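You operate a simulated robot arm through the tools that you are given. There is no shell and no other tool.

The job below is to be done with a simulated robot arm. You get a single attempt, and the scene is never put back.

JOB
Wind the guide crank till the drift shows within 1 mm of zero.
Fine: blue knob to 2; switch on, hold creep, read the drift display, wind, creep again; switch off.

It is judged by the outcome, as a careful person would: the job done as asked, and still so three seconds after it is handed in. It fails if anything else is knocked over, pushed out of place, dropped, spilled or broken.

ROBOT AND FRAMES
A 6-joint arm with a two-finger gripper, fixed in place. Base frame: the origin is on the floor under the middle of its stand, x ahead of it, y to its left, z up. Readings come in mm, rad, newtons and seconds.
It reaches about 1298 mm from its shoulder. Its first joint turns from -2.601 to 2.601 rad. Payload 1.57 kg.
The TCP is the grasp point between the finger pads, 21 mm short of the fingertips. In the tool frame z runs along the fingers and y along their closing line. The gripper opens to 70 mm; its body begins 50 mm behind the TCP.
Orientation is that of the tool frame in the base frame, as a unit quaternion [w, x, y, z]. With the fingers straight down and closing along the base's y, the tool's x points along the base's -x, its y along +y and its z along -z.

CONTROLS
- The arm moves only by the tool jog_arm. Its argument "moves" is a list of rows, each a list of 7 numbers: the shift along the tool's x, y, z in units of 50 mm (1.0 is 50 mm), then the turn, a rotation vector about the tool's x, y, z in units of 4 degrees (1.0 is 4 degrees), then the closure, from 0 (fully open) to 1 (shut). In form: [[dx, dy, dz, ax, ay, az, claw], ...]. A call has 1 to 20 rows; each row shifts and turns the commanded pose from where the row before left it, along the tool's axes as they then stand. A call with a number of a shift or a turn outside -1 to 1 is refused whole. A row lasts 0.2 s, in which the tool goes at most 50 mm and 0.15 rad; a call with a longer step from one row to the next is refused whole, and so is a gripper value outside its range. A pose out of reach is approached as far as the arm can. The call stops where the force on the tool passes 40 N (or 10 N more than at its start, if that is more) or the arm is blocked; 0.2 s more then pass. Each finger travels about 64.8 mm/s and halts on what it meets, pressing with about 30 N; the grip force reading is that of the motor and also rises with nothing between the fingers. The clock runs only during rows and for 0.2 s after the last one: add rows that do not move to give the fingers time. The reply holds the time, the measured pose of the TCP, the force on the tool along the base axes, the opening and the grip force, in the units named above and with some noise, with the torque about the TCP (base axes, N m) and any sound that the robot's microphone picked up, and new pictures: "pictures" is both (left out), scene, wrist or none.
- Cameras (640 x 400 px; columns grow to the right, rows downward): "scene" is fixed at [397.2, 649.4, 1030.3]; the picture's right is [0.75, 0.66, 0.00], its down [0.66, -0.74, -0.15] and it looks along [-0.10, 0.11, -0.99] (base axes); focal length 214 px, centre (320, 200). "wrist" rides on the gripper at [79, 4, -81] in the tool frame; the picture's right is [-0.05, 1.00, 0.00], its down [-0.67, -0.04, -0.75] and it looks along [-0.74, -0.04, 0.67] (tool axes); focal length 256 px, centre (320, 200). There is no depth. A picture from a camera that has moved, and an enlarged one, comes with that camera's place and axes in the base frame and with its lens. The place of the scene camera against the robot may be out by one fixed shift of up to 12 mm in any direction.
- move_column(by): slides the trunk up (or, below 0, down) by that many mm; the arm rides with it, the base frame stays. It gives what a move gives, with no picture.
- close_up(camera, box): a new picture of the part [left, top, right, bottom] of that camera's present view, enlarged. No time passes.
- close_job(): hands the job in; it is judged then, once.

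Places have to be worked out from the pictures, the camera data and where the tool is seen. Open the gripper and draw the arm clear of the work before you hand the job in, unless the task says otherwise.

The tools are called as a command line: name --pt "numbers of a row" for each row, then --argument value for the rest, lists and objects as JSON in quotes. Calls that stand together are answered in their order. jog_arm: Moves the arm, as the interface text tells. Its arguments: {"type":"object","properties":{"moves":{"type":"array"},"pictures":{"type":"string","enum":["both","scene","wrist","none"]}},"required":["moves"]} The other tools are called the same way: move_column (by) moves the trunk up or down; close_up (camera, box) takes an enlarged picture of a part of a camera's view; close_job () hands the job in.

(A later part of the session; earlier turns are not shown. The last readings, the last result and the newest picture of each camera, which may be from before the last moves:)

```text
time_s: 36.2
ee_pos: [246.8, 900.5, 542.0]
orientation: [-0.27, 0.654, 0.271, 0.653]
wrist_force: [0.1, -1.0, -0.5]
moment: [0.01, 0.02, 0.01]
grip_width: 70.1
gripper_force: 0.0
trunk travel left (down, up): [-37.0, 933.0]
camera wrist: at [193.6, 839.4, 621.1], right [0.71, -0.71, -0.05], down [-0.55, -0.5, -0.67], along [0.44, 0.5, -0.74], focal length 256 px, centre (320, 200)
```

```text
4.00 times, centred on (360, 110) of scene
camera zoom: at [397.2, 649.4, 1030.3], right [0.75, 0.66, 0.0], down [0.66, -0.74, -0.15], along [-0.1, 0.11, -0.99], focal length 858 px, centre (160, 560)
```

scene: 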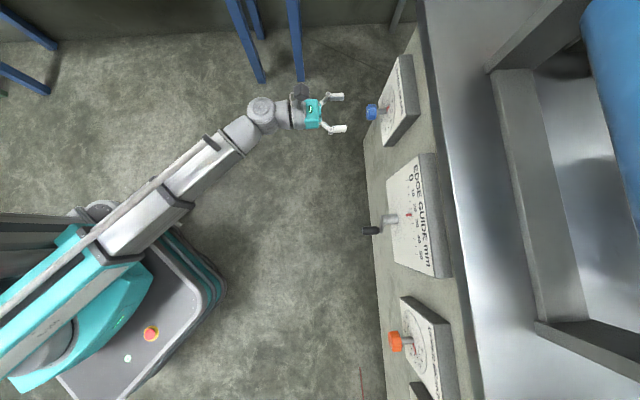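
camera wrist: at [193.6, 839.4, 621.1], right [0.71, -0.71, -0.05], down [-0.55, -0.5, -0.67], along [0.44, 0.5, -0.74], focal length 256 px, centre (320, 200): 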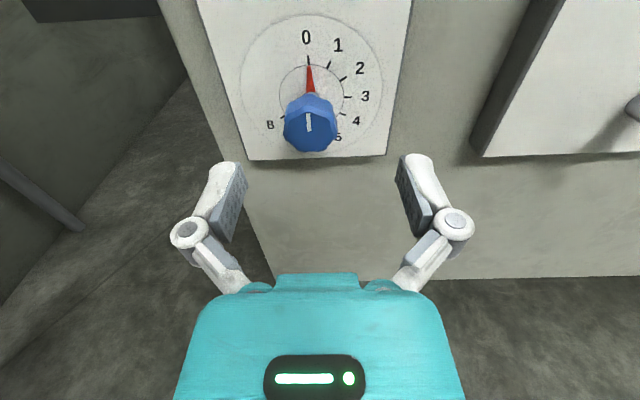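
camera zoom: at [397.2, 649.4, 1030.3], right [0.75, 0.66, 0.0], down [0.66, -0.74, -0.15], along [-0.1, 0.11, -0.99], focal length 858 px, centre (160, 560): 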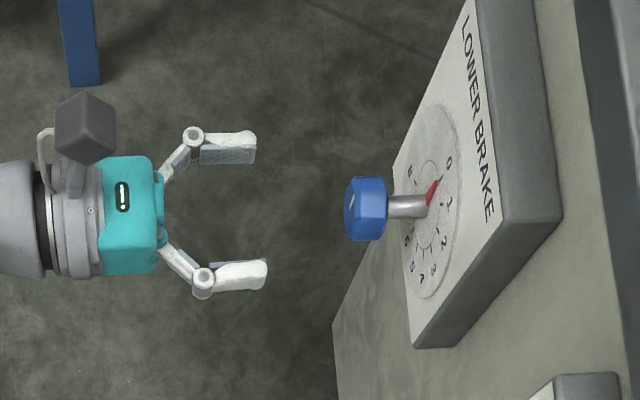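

The wrist view says the knob lies about 16–24 mm below the tool axis; comparing the fingertips with the scene view shows the scene camera is shifted about 11 mm along the wall normal. I'll lower 20 mm, step forward 20 mm, and measure again.

move_column --by -20

jog_arm --pt "0 -0.1 0.2 0 0 0 0" --pt "0 0 0.2 0 0 0 0"

close_up --camera "wrist" --box '[220, 60, 420, 200]'

close_up --camera "scene" --box '[290, 60, 430, 160]'

```text
time_s: 36.8
ee_pos: [246.8, 900.2, 521.4]
orientation: [-0.271, 0.653, 0.271, 0.653]
wrist_force: [0.0, -0.7, -0.2]
moment: [0.01, 0.02, 0.01]
grip_width: 69.9
gripper_force: 0.1
trunk travel left (down, up): [-17.0, 953.0]
```

```text
time_s: 37.4
ee_pos: [257.5, 918.6, 521.3]
orientation: [-0.271, 0.653, 0.271, 0.653]
wrist_force: [0.1, 0.3, -0.6]
moment: [-0.02, 0.03, -0.01]
grip_width: 69.9
gripper_force: 0.1
trunk travel left (down, up): [-17.0, 953.0]
camera wrist: at [205.0, 857.2, 601.0], right [0.71, -0.71, -0.05], down [-0.55, -0.5, -0.66], along [0.44, 0.5, -0.75], focal length 256 px, centre (320, 200)
```

scene: 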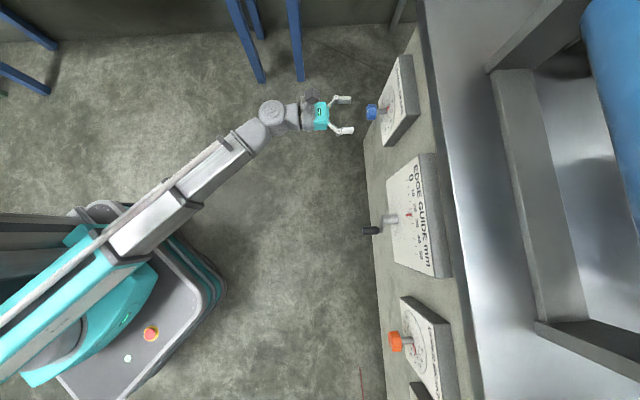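
wrist: 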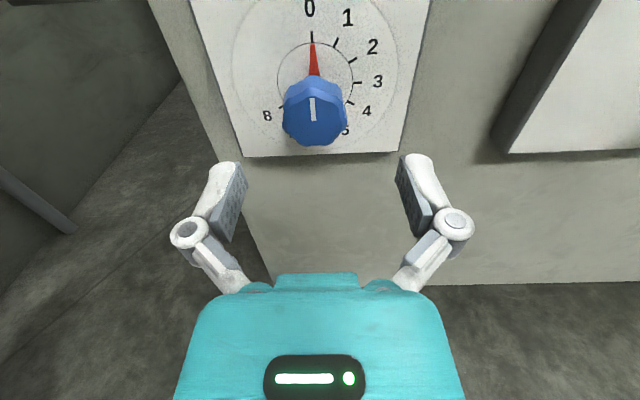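

```text
2.86 times, centred on (320, 130) of wrist
camera zoom: at [205.0, 857.2, 601.0], right [0.71, -0.71, -0.05], down [-0.55, -0.5, -0.66], along [0.44, 0.5, -0.75], focal length 731 px, centre (320, 400)
```

zoom: 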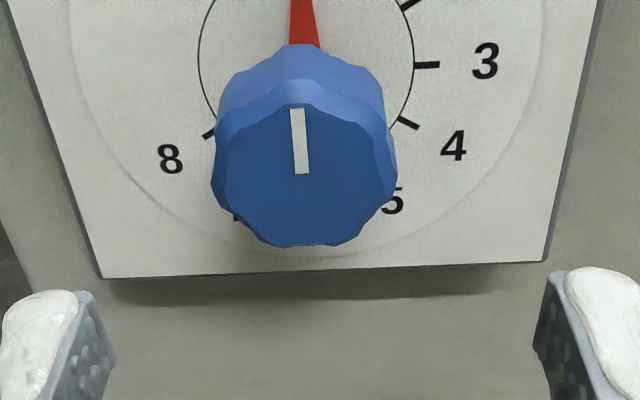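

```text
4.00 times, centred on (360, 110) of scene
camera zoom: at [397.2, 649.4, 1030.3], right [0.75, 0.66, 0.0], down [0.66, -0.74, -0.15], along [-0.1, 0.11, -0.99], focal length 858 px, centre (160, 560)
```

zoom: 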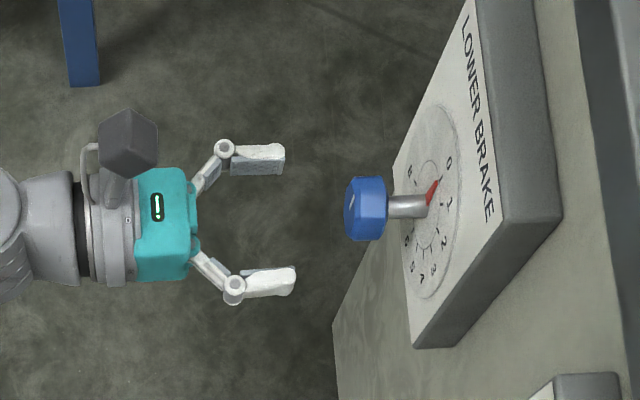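

The wrist estimates now put the knob face about 53–60 mm ahead of the TCP, 3 mm left and about 2 mm low. I'll pre-roll −30°, shift left slightly, and move forward 35 mm, checking alignment before closing.

jog_arm --pt "-0.04 -0.066 0 0 0 0 0" --pt "0 0 0.1 0 0 -0.9375 0" --pt "0 0 0.1 0 0 -0.9375 0" --pt "0 0 0.1 0 0 -0.9375 0" --pt "0 0 0.1 0 0 -0.9375 0" --pt "0 0 0.1 0 0 -0.9375 0" --pt "0 0 0.1 0 0 -0.9375 0" --pt "0 0 0.1 0 0 -0.9375 0" --pt "0 0 0 0 0 -0.9375 0"

close_up --camera "wrist" --box '[200, 60, 440, 220]'

close_up --camera "scene" --box '[290, 60, 430, 160]'

```text
time_s: 39.4
ee_pos: [280.2, 945.8, 521.6]
orientation: [-0.092, 0.561, 0.432, 0.7]
wrist_force: [0.7, 0.4, -0.6]
moment: [0.03, -0.01, 0.0]
grip_width: 69.9
gripper_force: 0.0
trunk travel left (down, up): [-17.0, 953.0]
camera wrist: at [198.5, 912.6, 592.3], right [0.63, -0.63, 0.46], down [-0.31, -0.74, -0.59], along [0.71, 0.23, -0.67], focal length 256 px, centre (320, 200)
```

scene: 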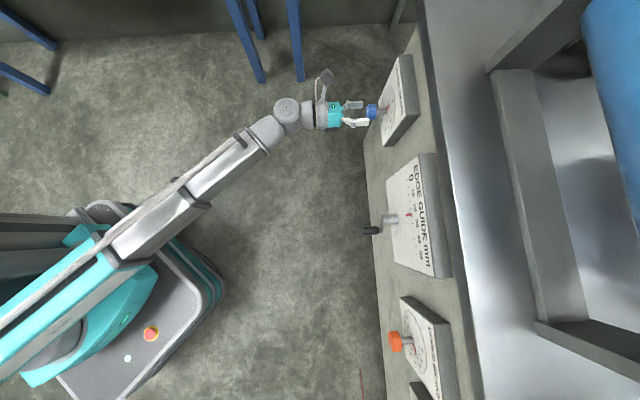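
wrist: 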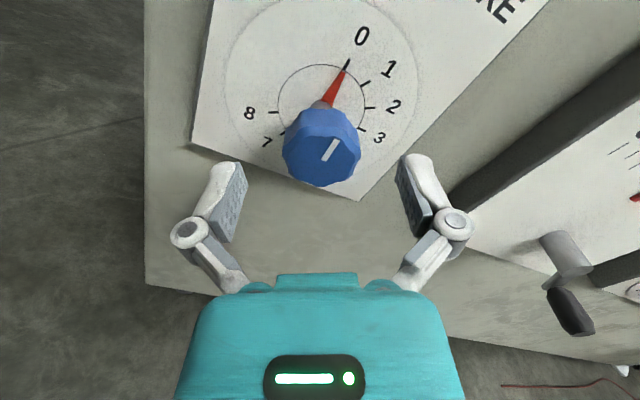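

```text
2.50 times, centred on (320, 140) of wrist
camera zoom: at [198.5, 912.6, 592.3], right [0.63, -0.63, 0.46], down [-0.31, -0.74, -0.59], along [0.71, 0.23, -0.67], focal length 640 px, centre (320, 350)
```

zoom: 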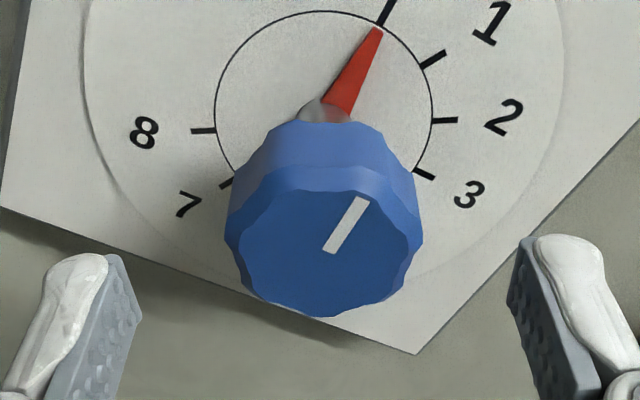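

```text
4.00 times, centred on (360, 110) of scene
camera zoom: at [397.2, 649.4, 1030.3], right [0.75, 0.66, 0.0], down [0.66, -0.74, -0.15], along [-0.1, 0.11, -0.99], focal length 858 px, centre (160, 560)
```

zoom: 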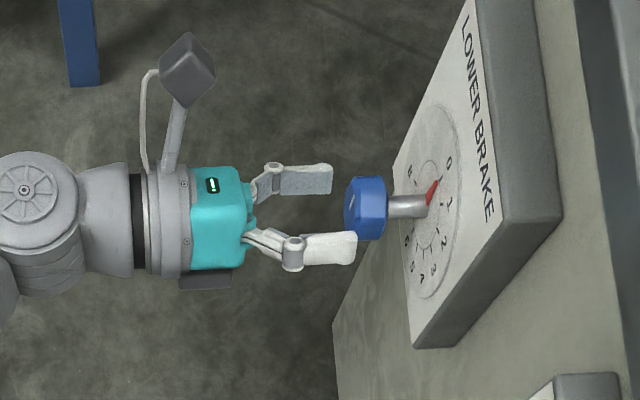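

Solving the views together puts the knob face about 15 mm ahead of the TCP, aligned within 2 mm. I'll advance 22 mm (fingertips stay about 20 mm off the plate) and close on the knob.

jog_arm --pt "0 0 0.22 0 0 0 0" --pt "0 0 0.22 0 0 0 0" --pt "0 0 0 0 0 0 0.3" --pt "0 0 0 0 0 0 0.6" --pt "0 0 0 0 0 0 0.6" --pt "0 0 0 0 0 0 0.6"

```text
time_s: 40.8
ee_pos: [296.0, 960.3, 521.0]
orientation: [-0.091, 0.561, 0.431, 0.7]
wrist_force: [-0.6, -2.7, -0.6]
moment: [-0.01, -0.01, -0.01]
grip_width: 37.0
gripper_force: 32.2
trunk travel left (down, up): [-17.0, 953.0]
camera wrist: at [214.4, 927.4, 592.5], right [0.63, -0.63, 0.45], down [-0.31, -0.74, -0.59], along [0.71, 0.23, -0.67], focal length 256 px, centre (320, 200)
```

scene: 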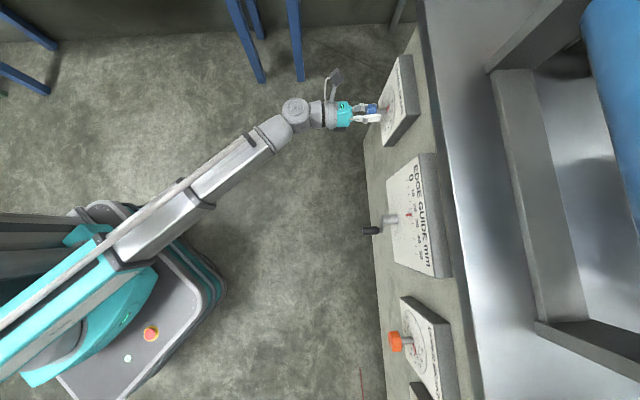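
wrist: 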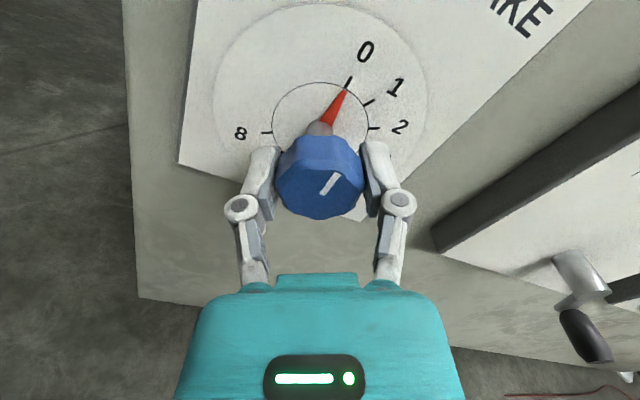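

The grip is firm at 37 mm. I'll turn clockwise 20° first and check that the pointer follows.

jog_arm --pt "0 0 0 0 0 1 0.6" --pt "0 0 0 0 0 1 0.6" --pt "0 0 0 0 0 1 0.6" --pt "0 0 0 0 0 1 0.6" --pt "0 0 0 0 0 1 0.6"

```text
time_s: 42.0
ee_pos: [296.1, 959.9, 520.4]
orientation: [-0.212, 0.627, 0.328, 0.674]
wrist_force: [-3.5, -8.0, -2.5]
moment: [-0.34, 0.34, -0.15]
grip_width: 37.4
gripper_force: 32.0
trunk travel left (down, up): [-17.0, 953.0]
camera wrist: at [232.9, 909.0, 600.4], right [0.7, -0.7, 0.12], down [-0.47, -0.59, -0.66], along [0.53, 0.41, -0.74], focal length 256 px, centre (320, 200)
```

scene: 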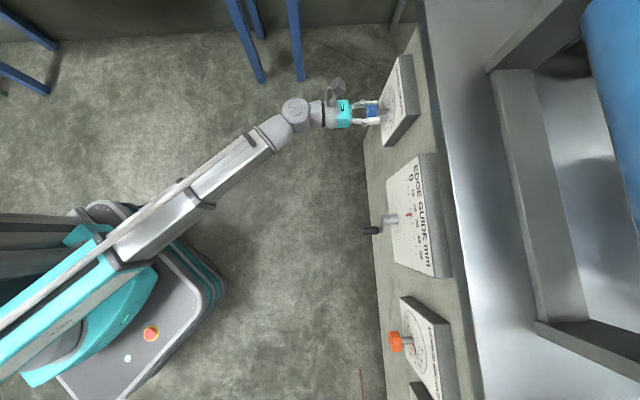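
wrist: 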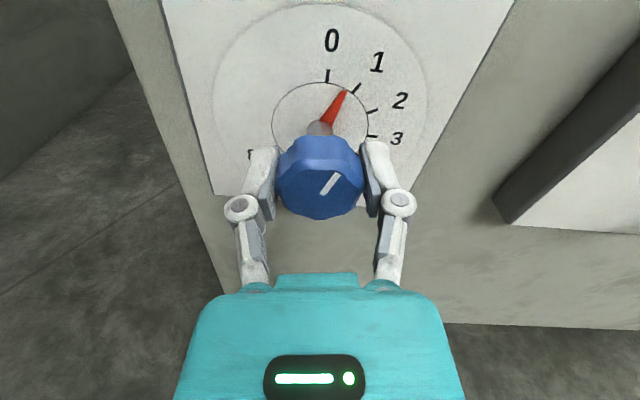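

The pointer follows the gripper. I'll continue the remaining 40° and check.

jog_arm --pt "0 0 0 0 0 1 0.6" --pt "0 0 0 0 0 1 0.6" --pt "0 0 0 0 0 1 0.6" --pt "0 0 0 0 0 1 0.6" --pt "0 0 0 0 0 1 0.6" --pt "0 0 0 0 0 1 0.6" --pt "0 0 0 0 0 1 0.6" --pt "0 0 0 0 0 1 0.6" --pt "0 0 0 0 0 1 0.6" --pt "0 0 0 0 0 1 0.6"

close_up --camera "wrist" --box '[200, 0, 440, 160]'

```text
time_s: 44.2
ee_pos: [295.5, 960.9, 522.1]
orientation: [-0.43, 0.702, 0.093, 0.56]
wrist_force: [-4.2, -10.9, -4.0]
moment: [-0.07, 0.07, 0.1]
grip_width: 37.3
gripper_force: 32.1
trunk travel left (down, up): [-17.0, 953.0]
camera wrist: at [269.8, 872.2, 588.3], right [0.59, -0.59, -0.55], down [-0.78, -0.27, -0.56], along [0.18, 0.76, -0.63], focal length 256 px, centre (320, 200)
```

scene: 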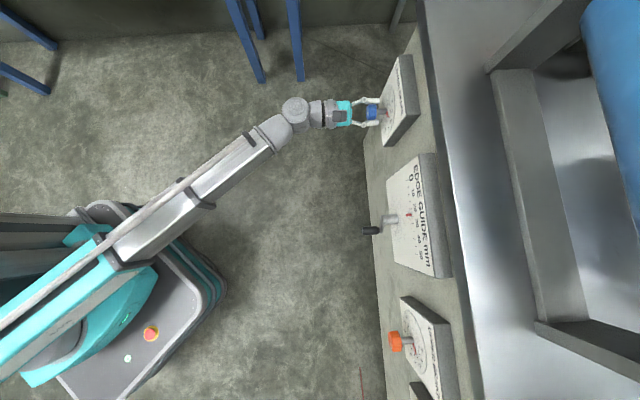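
wrist: 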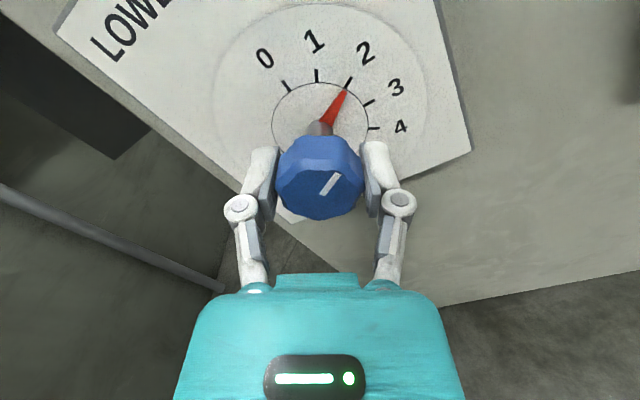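

```text
2.50 times, centred on (320, 80) of wrist
camera zoom: at [269.8, 872.2, 588.3], right [0.59, -0.59, -0.55], down [-0.78, -0.27, -0.56], along [0.18, 0.76, -0.63], focal length 640 px, centre (320, 500)
```

zoom: 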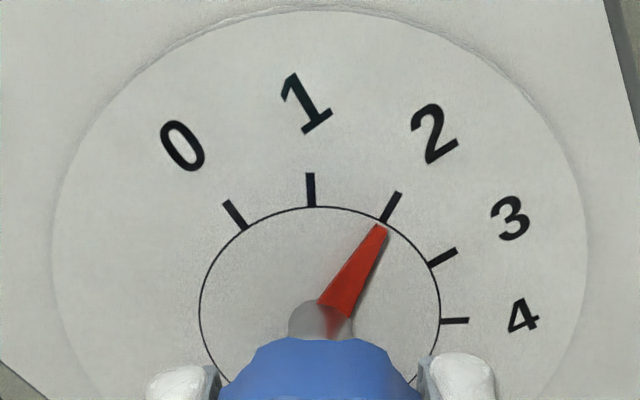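

The pointer is on 2. I'll open, back straight off, and roll back to upright.

jog_arm --pt "0 0 0 0 0 0 0.3" --pt "0 0 0 0 0 0 0" --pt "0 0 0 0 0 0 0" --pt "0 0 -0.6 0 0 0 0" --pt "0 0 -0.8 0 0 0 0" --pt "0 0 -0.6 0 0 0 0"

close_up --camera "wrist" --box '[200, 0, 440, 160]'

```text
time_s: 45.6
ee_pos: [224.8, 889.8, 519.6]
orientation: [-0.429, 0.703, 0.093, 0.56]
wrist_force: [0.0, 1.1, 0.2]
moment: [-0.01, -0.03, 0.0]
grip_width: 70.1
gripper_force: 0.0
trunk travel left (down, up): [-17.0, 953.0]
camera wrist: at [199.2, 801.3, 588.0], right [0.59, -0.59, -0.54], down [-0.79, -0.27, -0.56], along [0.18, 0.76, -0.63], focal length 256 px, centre (320, 200)
```

scene: 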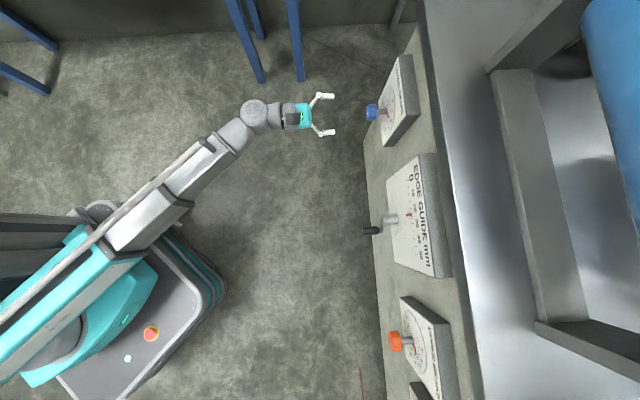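
wrist: 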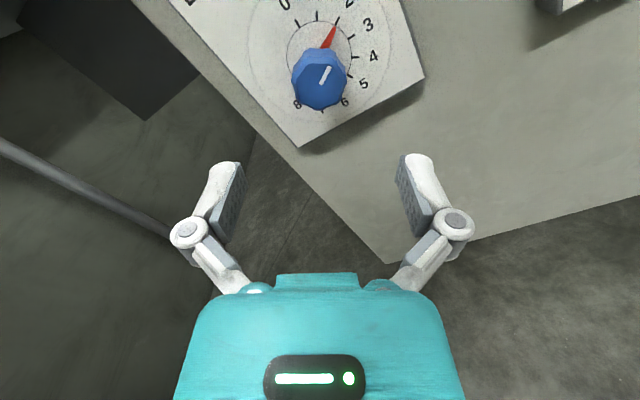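

```text
2.50 times, centred on (320, 80) of wrist
camera zoom: at [199.2, 801.3, 588.0], right [0.59, -0.59, -0.54], down [-0.79, -0.27, -0.56], along [0.18, 0.76, -0.63], focal length 640 px, centre (320, 500)
```

zoom: 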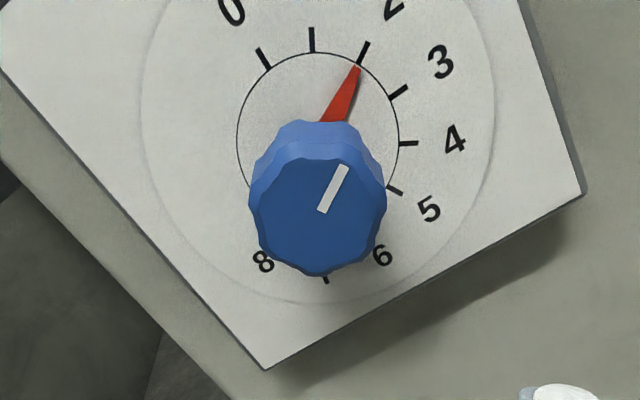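

LOWER BRAKE reads 2. Next is the UNWIND switch at about u≈248, z≈520. I'll raise the trunk to clear the crank handle, roll upright and slide right along the wall.

move_column --by 130

jog_arm --pt "0 0 0 0 0 -0.9375 0" --pt "0 0 0 0 0 -0.9375 0" --pt "0 0 0 0 0 -0.9375 0" --pt "0 0 0 0 0 -0.9375 0" --pt "0 0 0 0 0 -0.9375 0" --pt "0 0 0 0 0 -0.9375 0" --pt "0 0 0 0 0 -0.9375 0" --pt "0 0 0 0 0 -0.9375 0" --pictures "none"

jog_arm --pt "0 0.85 0 0 0 0 0" --pt "0 0.85 0 0 0 0 0" --pt "0 0.85 0 0 0 0 0" --pt "0 0.85 0 0 0 0 0" --pt "0 0.85 0 0 0 0 0" --pt "0 0.85 0 0 0 0 0" --pt "0 0.85 0 0 0 0 0" --pt "0 0.85 0 0 0 0 0" --pt "0 0.85 0 0 0 0 0" --pt "0 0.85 0 0 0 0 0" --pt "0 0.85 0 0 0 0 0" --pt "0 0.85 0 0 0 0 0" --pt "0 0.85 0 0 0 0 0" --pt "0 0.85 0 0 0 0 0" --pt "0 0.85 0 0 0 0 0" --pt "0 0.85 0 0 0 0 0" --pt "0 0.7 0 0 0 0 0" --pictures "wrist"

```text
time_s: 47.2
ee_pos: [224.8, 890.9, 650.5]
orientation: [-0.43, 0.702, 0.094, 0.559]
wrist_force: [0.1, 0.7, -1.0]
moment: [0.02, 0.01, 0.0]
grip_width: 70.3
gripper_force: 0.1
trunk travel left (down, up): [-147.0, 823.0]
```

```text
time_s: 49.0
ee_pos: [225.0, 891.6, 649.9]
orientation: [-0.269, 0.654, 0.272, 0.652]
wrist_force: [0.2, 0.1, -1.0]
moment: [0.0, -0.02, 0.0]
grip_width: 70.1
gripper_force: 0.1
trunk travel left (down, up): [-147.0, 823.0]
```

```text
time_s: 52.6
ee_pos: [731.1, 385.5, 650.5]
orientation: [-0.27, 0.654, 0.272, 0.652]
wrist_force: [0.1, -0.2, -0.3]
moment: [0.03, -0.04, 0.06]
grip_width: 70.2
gripper_force: 0.0
trunk travel left (down, up): [-147.0, 823.0]
camera wrist: at [677.9, 324.3, 730.7], right [0.71, -0.7, -0.05], down [-0.55, -0.51, -0.66], along [0.44, 0.5, -0.75], focal length 256 px, centre (320, 200)
```

wrist: 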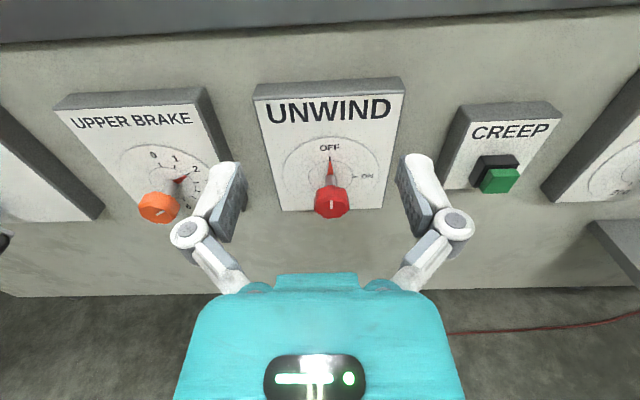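

UNWIND is in front, about 6 mm to the right of my axis. I'll lower to knob height, shift right, and check.

move_column --by -129

jog_arm --pt "0 0.12 0.2 0 0 0 0" --pt "0 0 0.2 0 0 0 0" --pt "0 0 0.2 0 0 0 0"

close_up --camera "wrist" --box '[200, 40, 440, 200]'

```text
time_s: 54.2
ee_pos: [731.1, 385.9, 521.4]
orientation: [-0.271, 0.654, 0.272, 0.652]
wrist_force: [0.0, -0.5, 1.0]
moment: [0.0, 0.0, -0.01]
grip_width: 70.0
gripper_force: 0.0
trunk travel left (down, up): [-18.0, 952.0]
```

```text
time_s: 55.0
ee_pos: [756.6, 403.5, 521.1]
orientation: [-0.269, 0.655, 0.271, 0.652]
wrist_force: [-0.1, -0.3, 0.1]
moment: [0.0, -0.02, -0.01]
grip_width: 70.2
gripper_force: 0.1
trunk travel left (down, up): [-18.0, 952.0]
camera wrist: at [703.1, 342.7, 601.8], right [0.71, -0.71, -0.05], down [-0.55, -0.5, -0.66], along [0.44, 0.5, -0.75], focal length 256 px, centre (320, 200)
```

scene: 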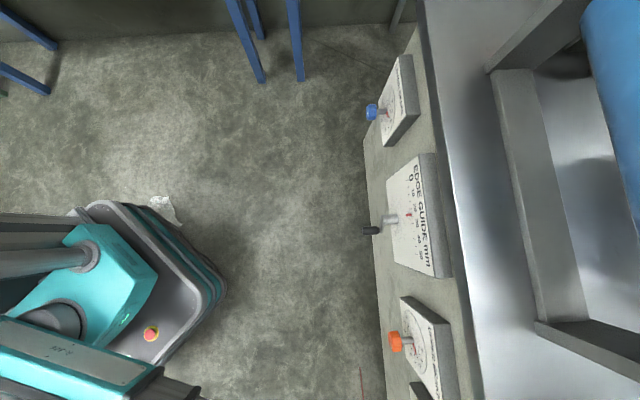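
wrist: 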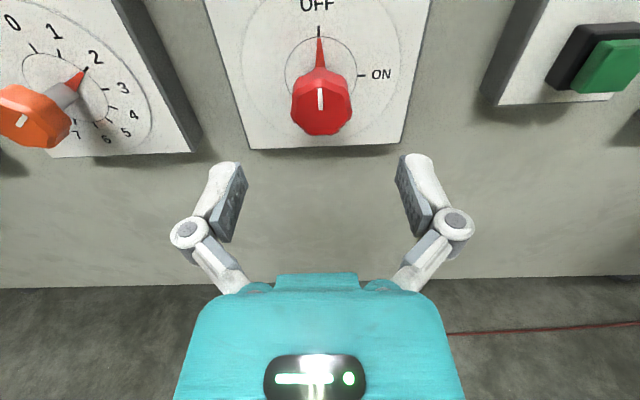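

```text
2.50 times, centred on (320, 120) of wrist
camera zoom: at [703.1, 342.7, 601.8], right [0.71, -0.71, -0.05], down [-0.55, -0.5, -0.66], along [0.44, 0.5, -0.75], focal length 640 px, centre (320, 400)
```

zoom: 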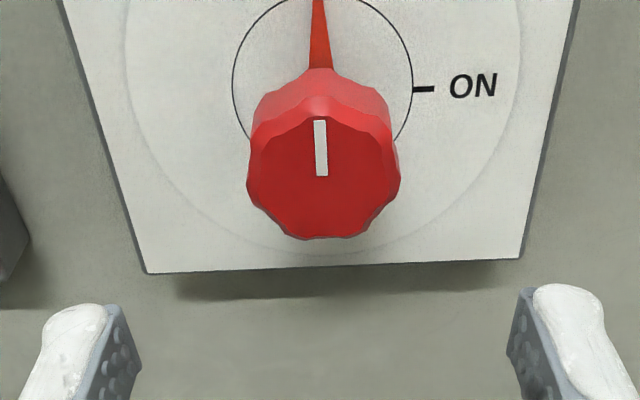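

Aligned: the knob face is consistent with d≈882, z≈521 and lateral error under 1 mm. I'll pre-roll −45°, advance 68 mm and close on the red knob.

jog_arm --pt "0 0 0 0 0 -0.9375 0" --pt "0 0 0 0 0 -0.9375 0" --pt "0 0 0 0 0 -0.9375 0" --pt "0 0 0 0 0 -0.9375 0" --pt "0 0 0.17 0 0 -0.9375 0" --pt "0 0 0.17 0 0 -0.9375 0" --pt "0 0 0.17 0 0 -0.9375 0" --pt "0 0 0.17 0 0 -0.9375 0" --pt "0 0 0.17 0 0 -0.9375 0" --pt "0 0 0.17 0 0 -0.9375 0" --pt "0 0 0.17 0 0 -0.9375 0" --pt "0 0 0.17 0 0 -0.9375 0" --pt "0 0 0 0 0 0 0.3" --pt "0 0 0 0 0 0 0.6" --pt "0 0 0 0 0 0 0.6" --pt "0 0 0 0 0 0 0.6" --pictures "wrist"

```text
time_s: 58.4
ee_pos: [804.6, 450.7, 520.9]
orientation: [0.0, 0.501, 0.503, 0.705]
wrist_force: [-1.0, -5.0, 2.4]
moment: [-0.02, 0.01, -0.18]
grip_width: 37.1
gripper_force: 32.1
trunk travel left (down, up): [-18.0, 952.0]
camera wrist: at [710.2, 429.5, 581.5], right [0.53, -0.52, 0.67], down [-0.21, -0.84, -0.49], along [0.82, 0.12, -0.56], focal length 256 px, centre (320, 200)
```

wrist: 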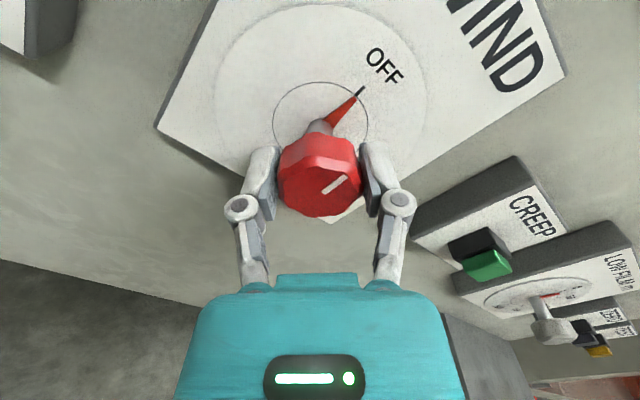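

The red knob is gripped. I'll turn it clockwise toward ON (80° first, then trim).

jog_arm --pt "0 0 0 0 0 1 0.6" --pt "0 0 0 0 0 1 0.6" --pt "0 0 0 0 0 1 0.6" --pt "0 0 0 0 0 1 0.6" --pt "0 0 0 0 0 1 0.6" --pt "0 0 0 0 0 1 0.6" --pt "0 0 0 0 0 1 0.6" --pt "0 0 0 0 0 1 0.6" --pt "0 0 0 0 0 1 0.6" --pt "0 0 0 0 0 1 0.6" --pt "0 0 0 0 0 1 0.6" --pt "0 0 0 0 0 1 0.6" --pt "0 0 0 0 0 1 0.6" --pt "0 0 0 0 0 1 0.6" --pt "0 0 0 0 0 1 0.6" --pt "0 0 0 0 0 1 0.6" --pt "0 0 0 0 0 1 0.6" --pt "0 0 0 0 0 1 0.6" --pt "0 0 0 0 0 1 0.6" --pt "0 0 0 0 0 1 0.6" --pictures "wrist"

```text
time_s: 62.6
ee_pos: [803.4, 452.0, 521.6]
orientation: [-0.454, 0.706, 0.062, 0.539]
wrist_force: [-22.2, -10.4, -6.1]
moment: [-0.15, 0.12, 0.1]
grip_width: 37.5
gripper_force: 32.3
trunk travel left (down, up): [-18.0, 952.0]
camera wrist: at [782.4, 358.0, 585.1], right [0.56, -0.56, -0.62], down [-0.82, -0.24, -0.52], along [0.14, 0.79, -0.59], focal length 256 px, centre (320, 200)
```

wrist: 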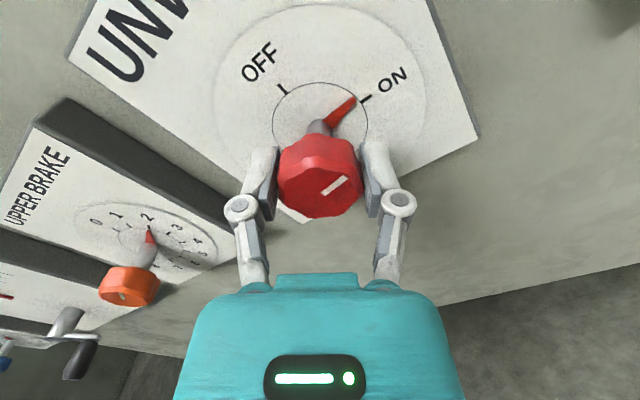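

About 10° remain to ON. I'll finish the turn.

jog_arm --pt "0 0 0 0 0 0.83 0.6" --pt "0 0 0 0 0 0.83 0.6" --pt "0 0 0 0 0 0.84 0.6" --pictures "wrist"

close_up --camera "wrist" --box '[200, 0, 440, 160]'

```text
time_s: 63.4
ee_pos: [803.1, 450.8, 521.4]
orientation: [-0.498, 0.71, 0.0, 0.498]
wrist_force: [-21.0, -9.3, -3.8]
moment: [-0.16, 0.12, 0.22]
grip_width: 37.1
gripper_force: 31.9
trunk travel left (down, up): [-18.0, 952.0]
camera wrist: at [789.6, 350.9, 575.8], right [0.47, -0.48, -0.74], down [-0.88, -0.18, -0.44], along [0.08, 0.86, -0.5], focal length 256 px, centre (320, 200)
```

wrist: 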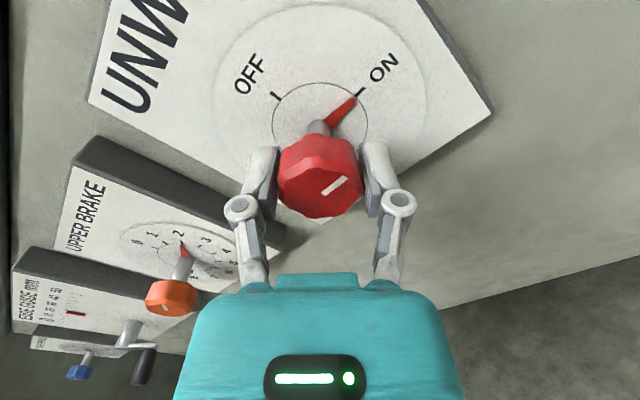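

```text
2.50 times, centred on (320, 80) of wrist
camera zoom: at [789.6, 350.9, 575.8], right [0.47, -0.48, -0.74], down [-0.88, -0.18, -0.44], along [0.08, 0.86, -0.5], focal length 640 px, centre (320, 500)
```

zoom: 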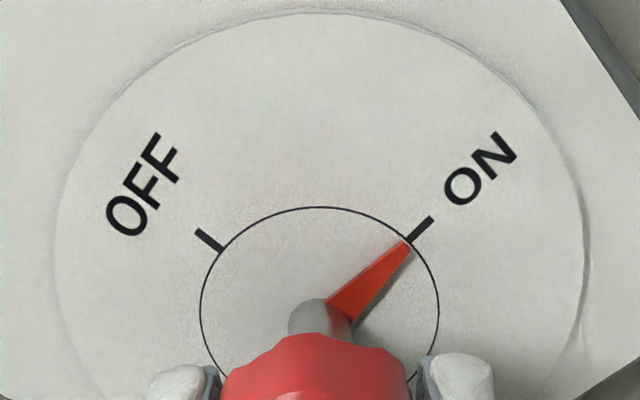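

The switch is ON. I'll release, back off, and roll upright, ready for the CREEP button.

jog_arm --pt "0 0 0 0 0 0 0.3" --pt "0 0 0 0 0 0 0" --pt "0 0 0 0 0 0 0" --pt "0 0 -0.7 0 0 0 0" --pt "0 0 -0.8 0 0 0 0" --pt "0 0 0 0 0 -0.9375 0" --pt "0 0 0 0 0 -0.9375 0" --pt "0 0 0 0 0 -0.9375 0" --pt "0 0 0 0 0 -0.9375 0" --pt "0 0 0 0 0 -0.9375 0" --pt "0 0 0 0 0 -0.9375 0" --pt "0 0 0 0 0 -0.9375 0" --pt "0 0 0 0 0 -0.9375 0" --pt "0 0 0 0 0 -0.9375 0" --pt "0 0 0 0 0 -0.9375 0" --pt "0 0 0 0 0 -0.9375 0" --pt "0 0 0 0 0 -0.9375 0" --pictures "wrist"

```text
time_s: 67.0
ee_pos: [751.6, 397.3, 521.2]
orientation: [-0.269, 0.655, 0.273, 0.651]
wrist_force: [0.0, -0.3, -1.6]
moment: [0.01, -0.03, -0.04]
grip_width: 70.1
gripper_force: 0.1
trunk travel left (down, up): [-18.0, 952.0]
camera wrist: at [698.4, 336.7, 601.6], right [0.71, -0.71, -0.05], down [-0.55, -0.51, -0.66], along [0.44, 0.5, -0.75], focal length 256 px, centre (320, 200)
```

wrist: 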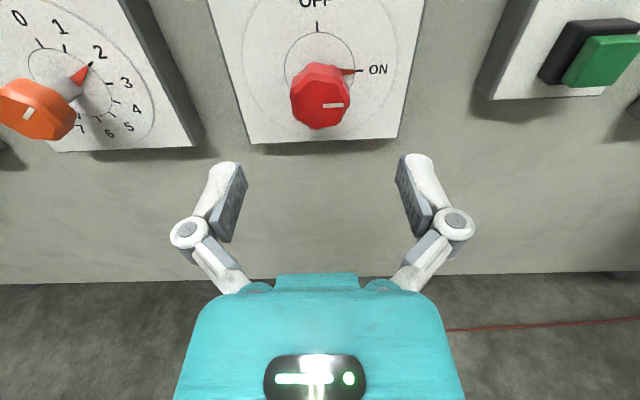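

UNWIND shows ON. I'll close the fingers while sliding right to the CREEP button, then pitch the tool up about the wrist to look at the display's idle state with power on.

jog_arm --pt "0 0.92 0 0 0 0 0.4" --pt "0 0.92 0 0 0 0 0.8" --pt "0 0.92 0 0 0 0 1" --pt "0 0.92 0 0 0 0 1" --pt "0 0 0 0 0 0 1" --pictures "wrist"

jog_arm --pt "0.2565 0 -0.009 0 1 0 1" --pt "0.2565 0 -0.009 0 1 0 1" --pt "0.2565 0 -0.009 0 1 0 1" --pt "0.2565 0 -0.009 0 1 0 1" --pt "0.2565 0 -0.009 0 1 0 1" --pt "0.2565 0 -0.009 0 1 0 1" --pt "0.2565 0 -0.009 0 1 0 1" --pt "0.2565 0 -0.009 0 1 0 1" --pt "0.2565 0 -0.009 0 1 0 1" --pt "0.2565 0 -0.009 0 1 0 1" --pt "0.2565 0 -0.009 0 1 0 1" --pictures "both"

```text
time_s: 68.2
ee_pos: [880.3, 269.1, 521.7]
orientation: [-0.27, 0.655, 0.272, 0.651]
wrist_force: [0.0, 0.3, -0.7]
moment: [0.0, 0.01, -0.01]
grip_width: 0.0
gripper_force: 29.1
trunk travel left (down, up): [-18.0, 952.0]
camera wrist: at [827.8, 208.1, 601.6], right [0.71, -0.71, -0.05], down [-0.55, -0.51, -0.66], along [0.44, 0.5, -0.75], focal length 256 px, centre (320, 200)
```

wrist: 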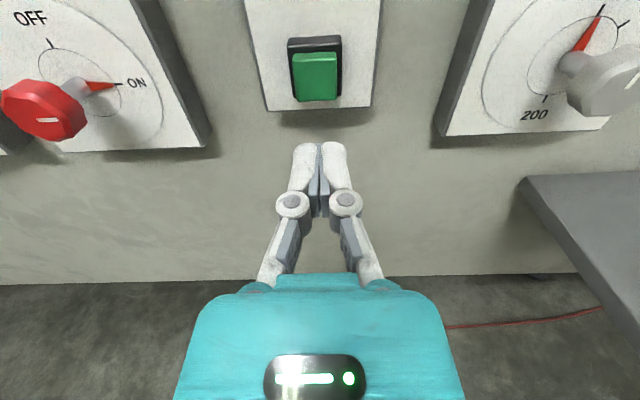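

```text
time_s: 70.6
ee_pos: [846.9, 231.7, 650.7]
orientation: [-0.352, 0.364, 0.151, 0.849]
wrist_force: [-0.3, 0.3, -0.2]
moment: [0.0, -0.02, 0.03]
grip_width: 0.0
gripper_force: 28.6
trunk travel left (down, up): [-18.0, 952.0]
camera wrist: at [770.3, 147.9, 652.7], right [0.73, -0.68, -0.04], down [-0.08, -0.03, -1.0], along [0.68, 0.73, -0.08], focal length 256 px, centre (320, 200)
```

scene: 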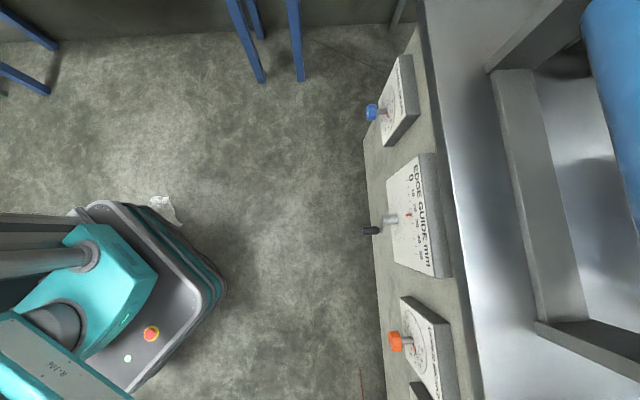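
wrist: 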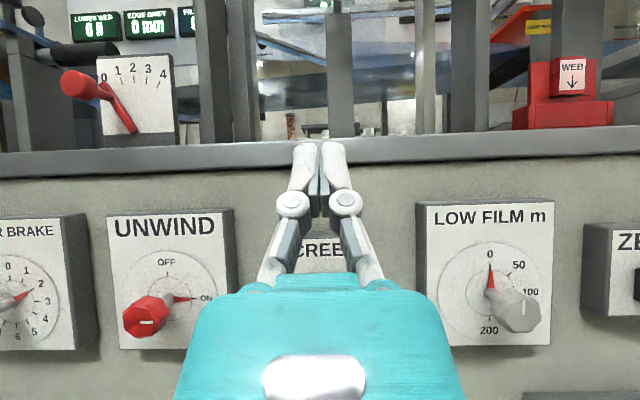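

The display is visible from here at the upper left. I'll zoom in.

close_up --camera "wrist" --box '[60, 0, 220, 60]'

close_up --camera "wrist" --box '[50, 40, 200, 160]'

```text
4.00 times, centred on (140, 30) of wrist
camera zoom: at [770.3, 147.9, 652.7], right [0.73, -0.68, -0.04], down [-0.08, -0.03, -1.0], along [0.68, 0.73, -0.08], focal length 1024 px, centre (1040, 880)
```

zoom: 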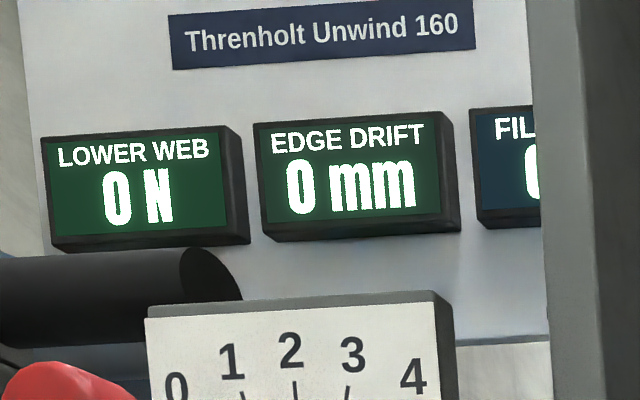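

```text
3.33 times, centred on (125, 100) of wrist
camera zoom: at [770.3, 147.9, 652.7], right [0.73, -0.68, -0.04], down [-0.08, -0.03, -1.0], along [0.68, 0.73, -0.08], focal length 853 px, centre (970, 533)
```

zoom: 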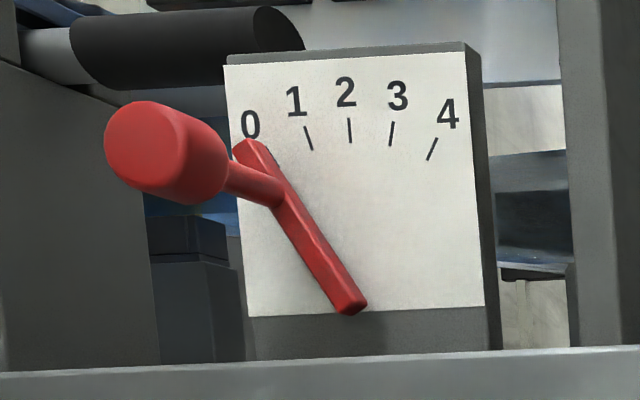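

From here the display is clearly legible: EDGE DRIFT 0 mm, idle with power on. I'll pitch back down, align with the CREEP button (u≈430, z≈528) and approach it.

jog_arm --pt "-0.2565 0 -0.009 0 -1 0 1" --pt "-0.2565 0 -0.009 0 -1 0 1" --pt "-0.2565 0 -0.009 0 -1 0 1" --pt "-0.2565 0 -0.009 0 -1 0 1" --pt "-0.2565 0 -0.009 0 -1 0 1" --pt "-0.2565 0 -0.009 0 -1 0 1" --pt "-0.2565 0 -0.009 0 -1 0 1" --pt "-0.2565 0 -0.009 0 -1 0 1" --pt "-0.2565 0 -0.009 0 -1 0 1" --pt "-0.2565 0 -0.009 0 -1 0 1" --pt "-0.2565 -0.04 -0.009 0 -1 0 1" --pictures "none"

move_column --by 6

jog_arm --pt "0 0 0.5 0 0 0 1" --pt "0 0 0.5 0 0 0 1" --pt "0 0 0.2 0 0 0 1" --pt "0 0 0.1 0 0 0 1" --pictures "wrist"

```text
time_s: 73.0
ee_pos: [880.4, 267.8, 521.4]
orientation: [-0.271, 0.655, 0.273, 0.651]
wrist_force: [0.6, 0.4, -0.2]
moment: [0.0, 0.01, -0.01]
grip_width: 0.0
gripper_force: 28.3
trunk travel left (down, up): [-18.0, 952.0]
```

```text
time_s: 73.5
ee_pos: [880.8, 268.1, 528.7]
orientation: [-0.271, 0.654, 0.272, 0.651]
wrist_force: [-0.8, -0.1, -0.8]
moment: [0.0, 0.0, 0.01]
grip_width: 0.0
gripper_force: 28.1
trunk travel left (down, up): [-24.0, 946.0]
```

```text
time_s: 74.5
ee_pos: [925.9, 314.1, 527.4]
orientation: [-0.271, 0.654, 0.272, 0.652]
wrist_force: [-0.1, 0.5, -0.3]
moment: [0.04, 0.0, 0.02]
grip_width: 0.0
gripper_force: 28.4
trunk travel left (down, up): [-24.0, 946.0]
camera wrist: at [873.5, 252.7, 607.9], right [0.71, -0.71, -0.05], down [-0.55, -0.5, -0.66], along [0.44, 0.5, -0.75], focal length 256 px, centre (320, 200)
```

wrist: 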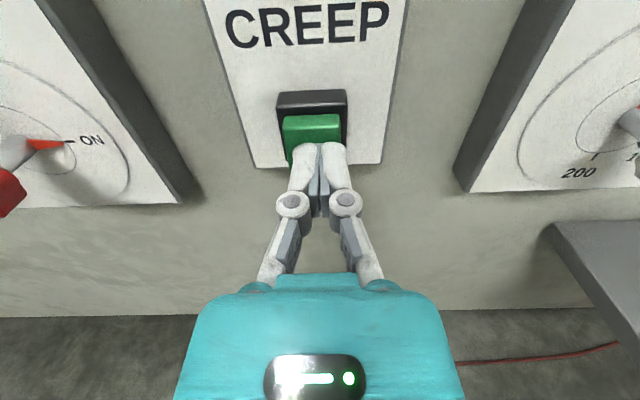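

The fingertips are aligned with the green button, about 10–15 mm short. I'll advance in 2.5 mm steps until I feel contact.

jog_arm --pt "0 0 0.05 0 0 0 1" --pt "0 0 0.05 0 0 0 1" --pt "0 0 0.05 0 0 0 1" --pt "0 0 0.05 0 0 0 1" --pt "0 0 0.05 0 0 0 1" --pictures "wrist"

```text
time_s: 75.7
ee_pos: [934.2, 322.0, 528.4]
orientation: [-0.27, 0.654, 0.271, 0.652]
wrist_force: [-13.0, -17.1, -3.8]
moment: [-0.04, 0.01, -0.02]
grip_width: 5.8
gripper_force: 28.5
trunk travel left (down, up): [-24.0, 946.0]
heard: click
camera wrist: at [881.2, 261.1, 607.9], right [0.71, -0.71, -0.05], down [-0.55, -0.5, -0.66], along [0.44, 0.5, -0.75], focal length 256 px, centre (320, 200)
```

wrist: 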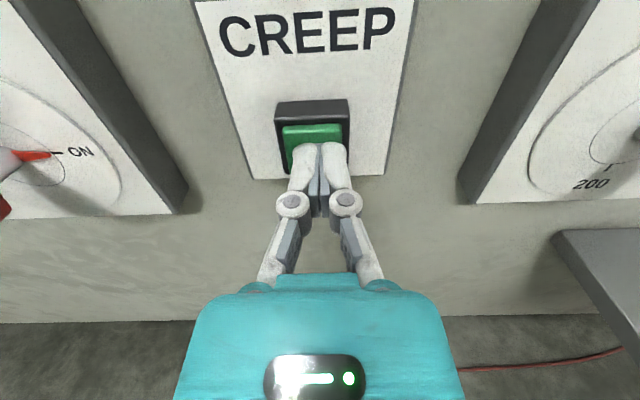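

A click was heard with about 21 N of contact, so creep is pressed. I'll hold for about 3 s, with pictures so I can see whether the film moves.

jog_arm --pt "0 0 0.01 0 0 0 1" --pt "0 0 0 0 0 0 1" --pt "0 0 0 0 0 0 1" --pt "0 0 0 0 0 0 1" --pt "0 0 0 0 0 0 1" --pt "0 0 0 0 0 0 1" --pt "0 0 0 0 0 0 1" --pt "0 0 0 0 0 0 1" --pt "0 0 0 0 0 0 1" --pt "0 0 0 0 0 0 1" --pt "0 0 0 0 0 0 1" --pt "0 0 0 0 0 0 1" --pt "0 0 0 0 0 0 1" --pt "0 0 0 0 0 0 1" --pt "0 0 0 0 0 0 1" --pictures "both"

```text
time_s: 78.9
ee_pos: [936.1, 323.5, 527.2]
orientation: [-0.27, 0.654, 0.271, 0.652]
wrist_force: [-18.4, -21.7, -3.8]
moment: [-0.03, 0.01, -0.05]
grip_width: 6.0
gripper_force: 28.3
trunk travel left (down, up): [-24.0, 946.0]
camera wrist: at [882.2, 262.2, 608.2], right [0.71, -0.71, -0.05], down [-0.55, -0.5, -0.66], along [0.44, 0.5, -0.75], focal length 256 px, centre (320, 200)
```

scene: 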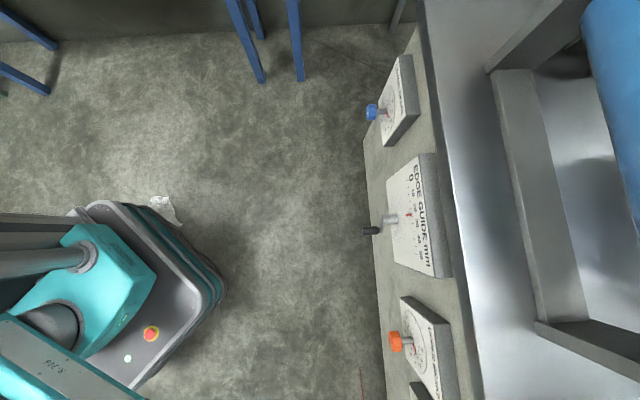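
wrist: 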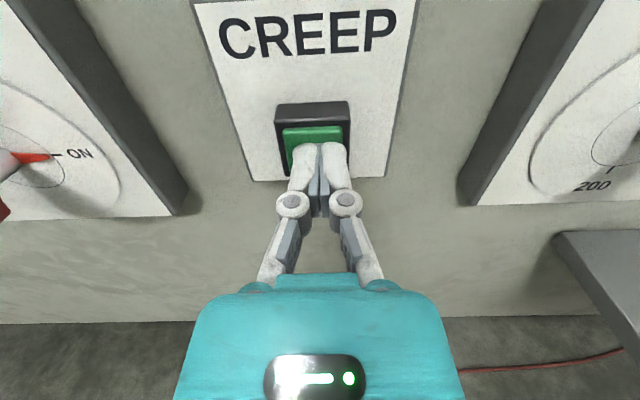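

Creep was held for about 3.5 s. Now I'll release, back off and pitch up quickly to read the display.

jog_arm --pt "0 0 -0.9 0 0 0 1" --pt "0.2565 0 -0.6 0 1 0 1" --pt "0.2565 0 -0.2 0 1 0 1" --pt "0.2565 0 -0.009 0 1 0 1" --pt "0.2565 0 -0.009 0 1 0 1" --pt "0.2565 0 -0.009 0 1 0 1" --pt "0.2565 0 -0.009 0 1 0 1" --pt "0.2565 0 -0.009 0 1 0 1" --pt "0.2565 0 -0.009 0 1 0 1" --pt "0.2565 0 -0.009 0 1 0 1" --pt "0.2565 0 -0.009 0 1 0 1" --pt "0.2565 0 -0.009 0 1 0 1" --pictures "wrist"

close_up --camera "wrist" --box '[60, 0, 220, 60]'

```text
time_s: 81.5
ee_pos: [839.9, 227.1, 657.1]
orientation: [-0.353, 0.363, 0.151, 0.849]
wrist_force: [0.4, 0.0, -0.2]
moment: [0.0, 0.03, 0.01]
grip_width: 0.3
gripper_force: 28.8
trunk travel left (down, up): [-24.0, 946.0]
camera wrist: at [763.5, 144.0, 658.8], right [0.73, -0.68, -0.04], down [-0.08, -0.03, -1.0], along [0.68, 0.73, -0.08], focal length 256 px, centre (320, 200)
```

wrist: 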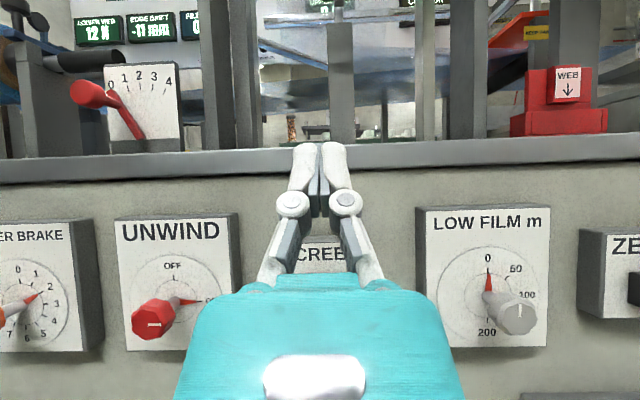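

```text
4.00 times, centred on (140, 30) of wrist
camera zoom: at [763.5, 144.0, 658.8], right [0.73, -0.68, -0.04], down [-0.08, -0.03, -1.0], along [0.68, 0.73, -0.08], focal length 1024 px, centre (1040, 880)
```

zoom: 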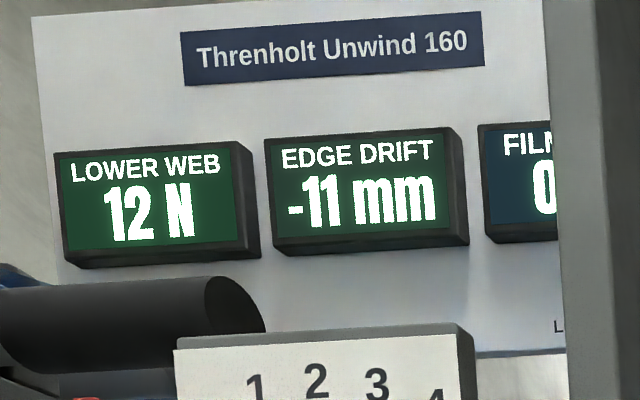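

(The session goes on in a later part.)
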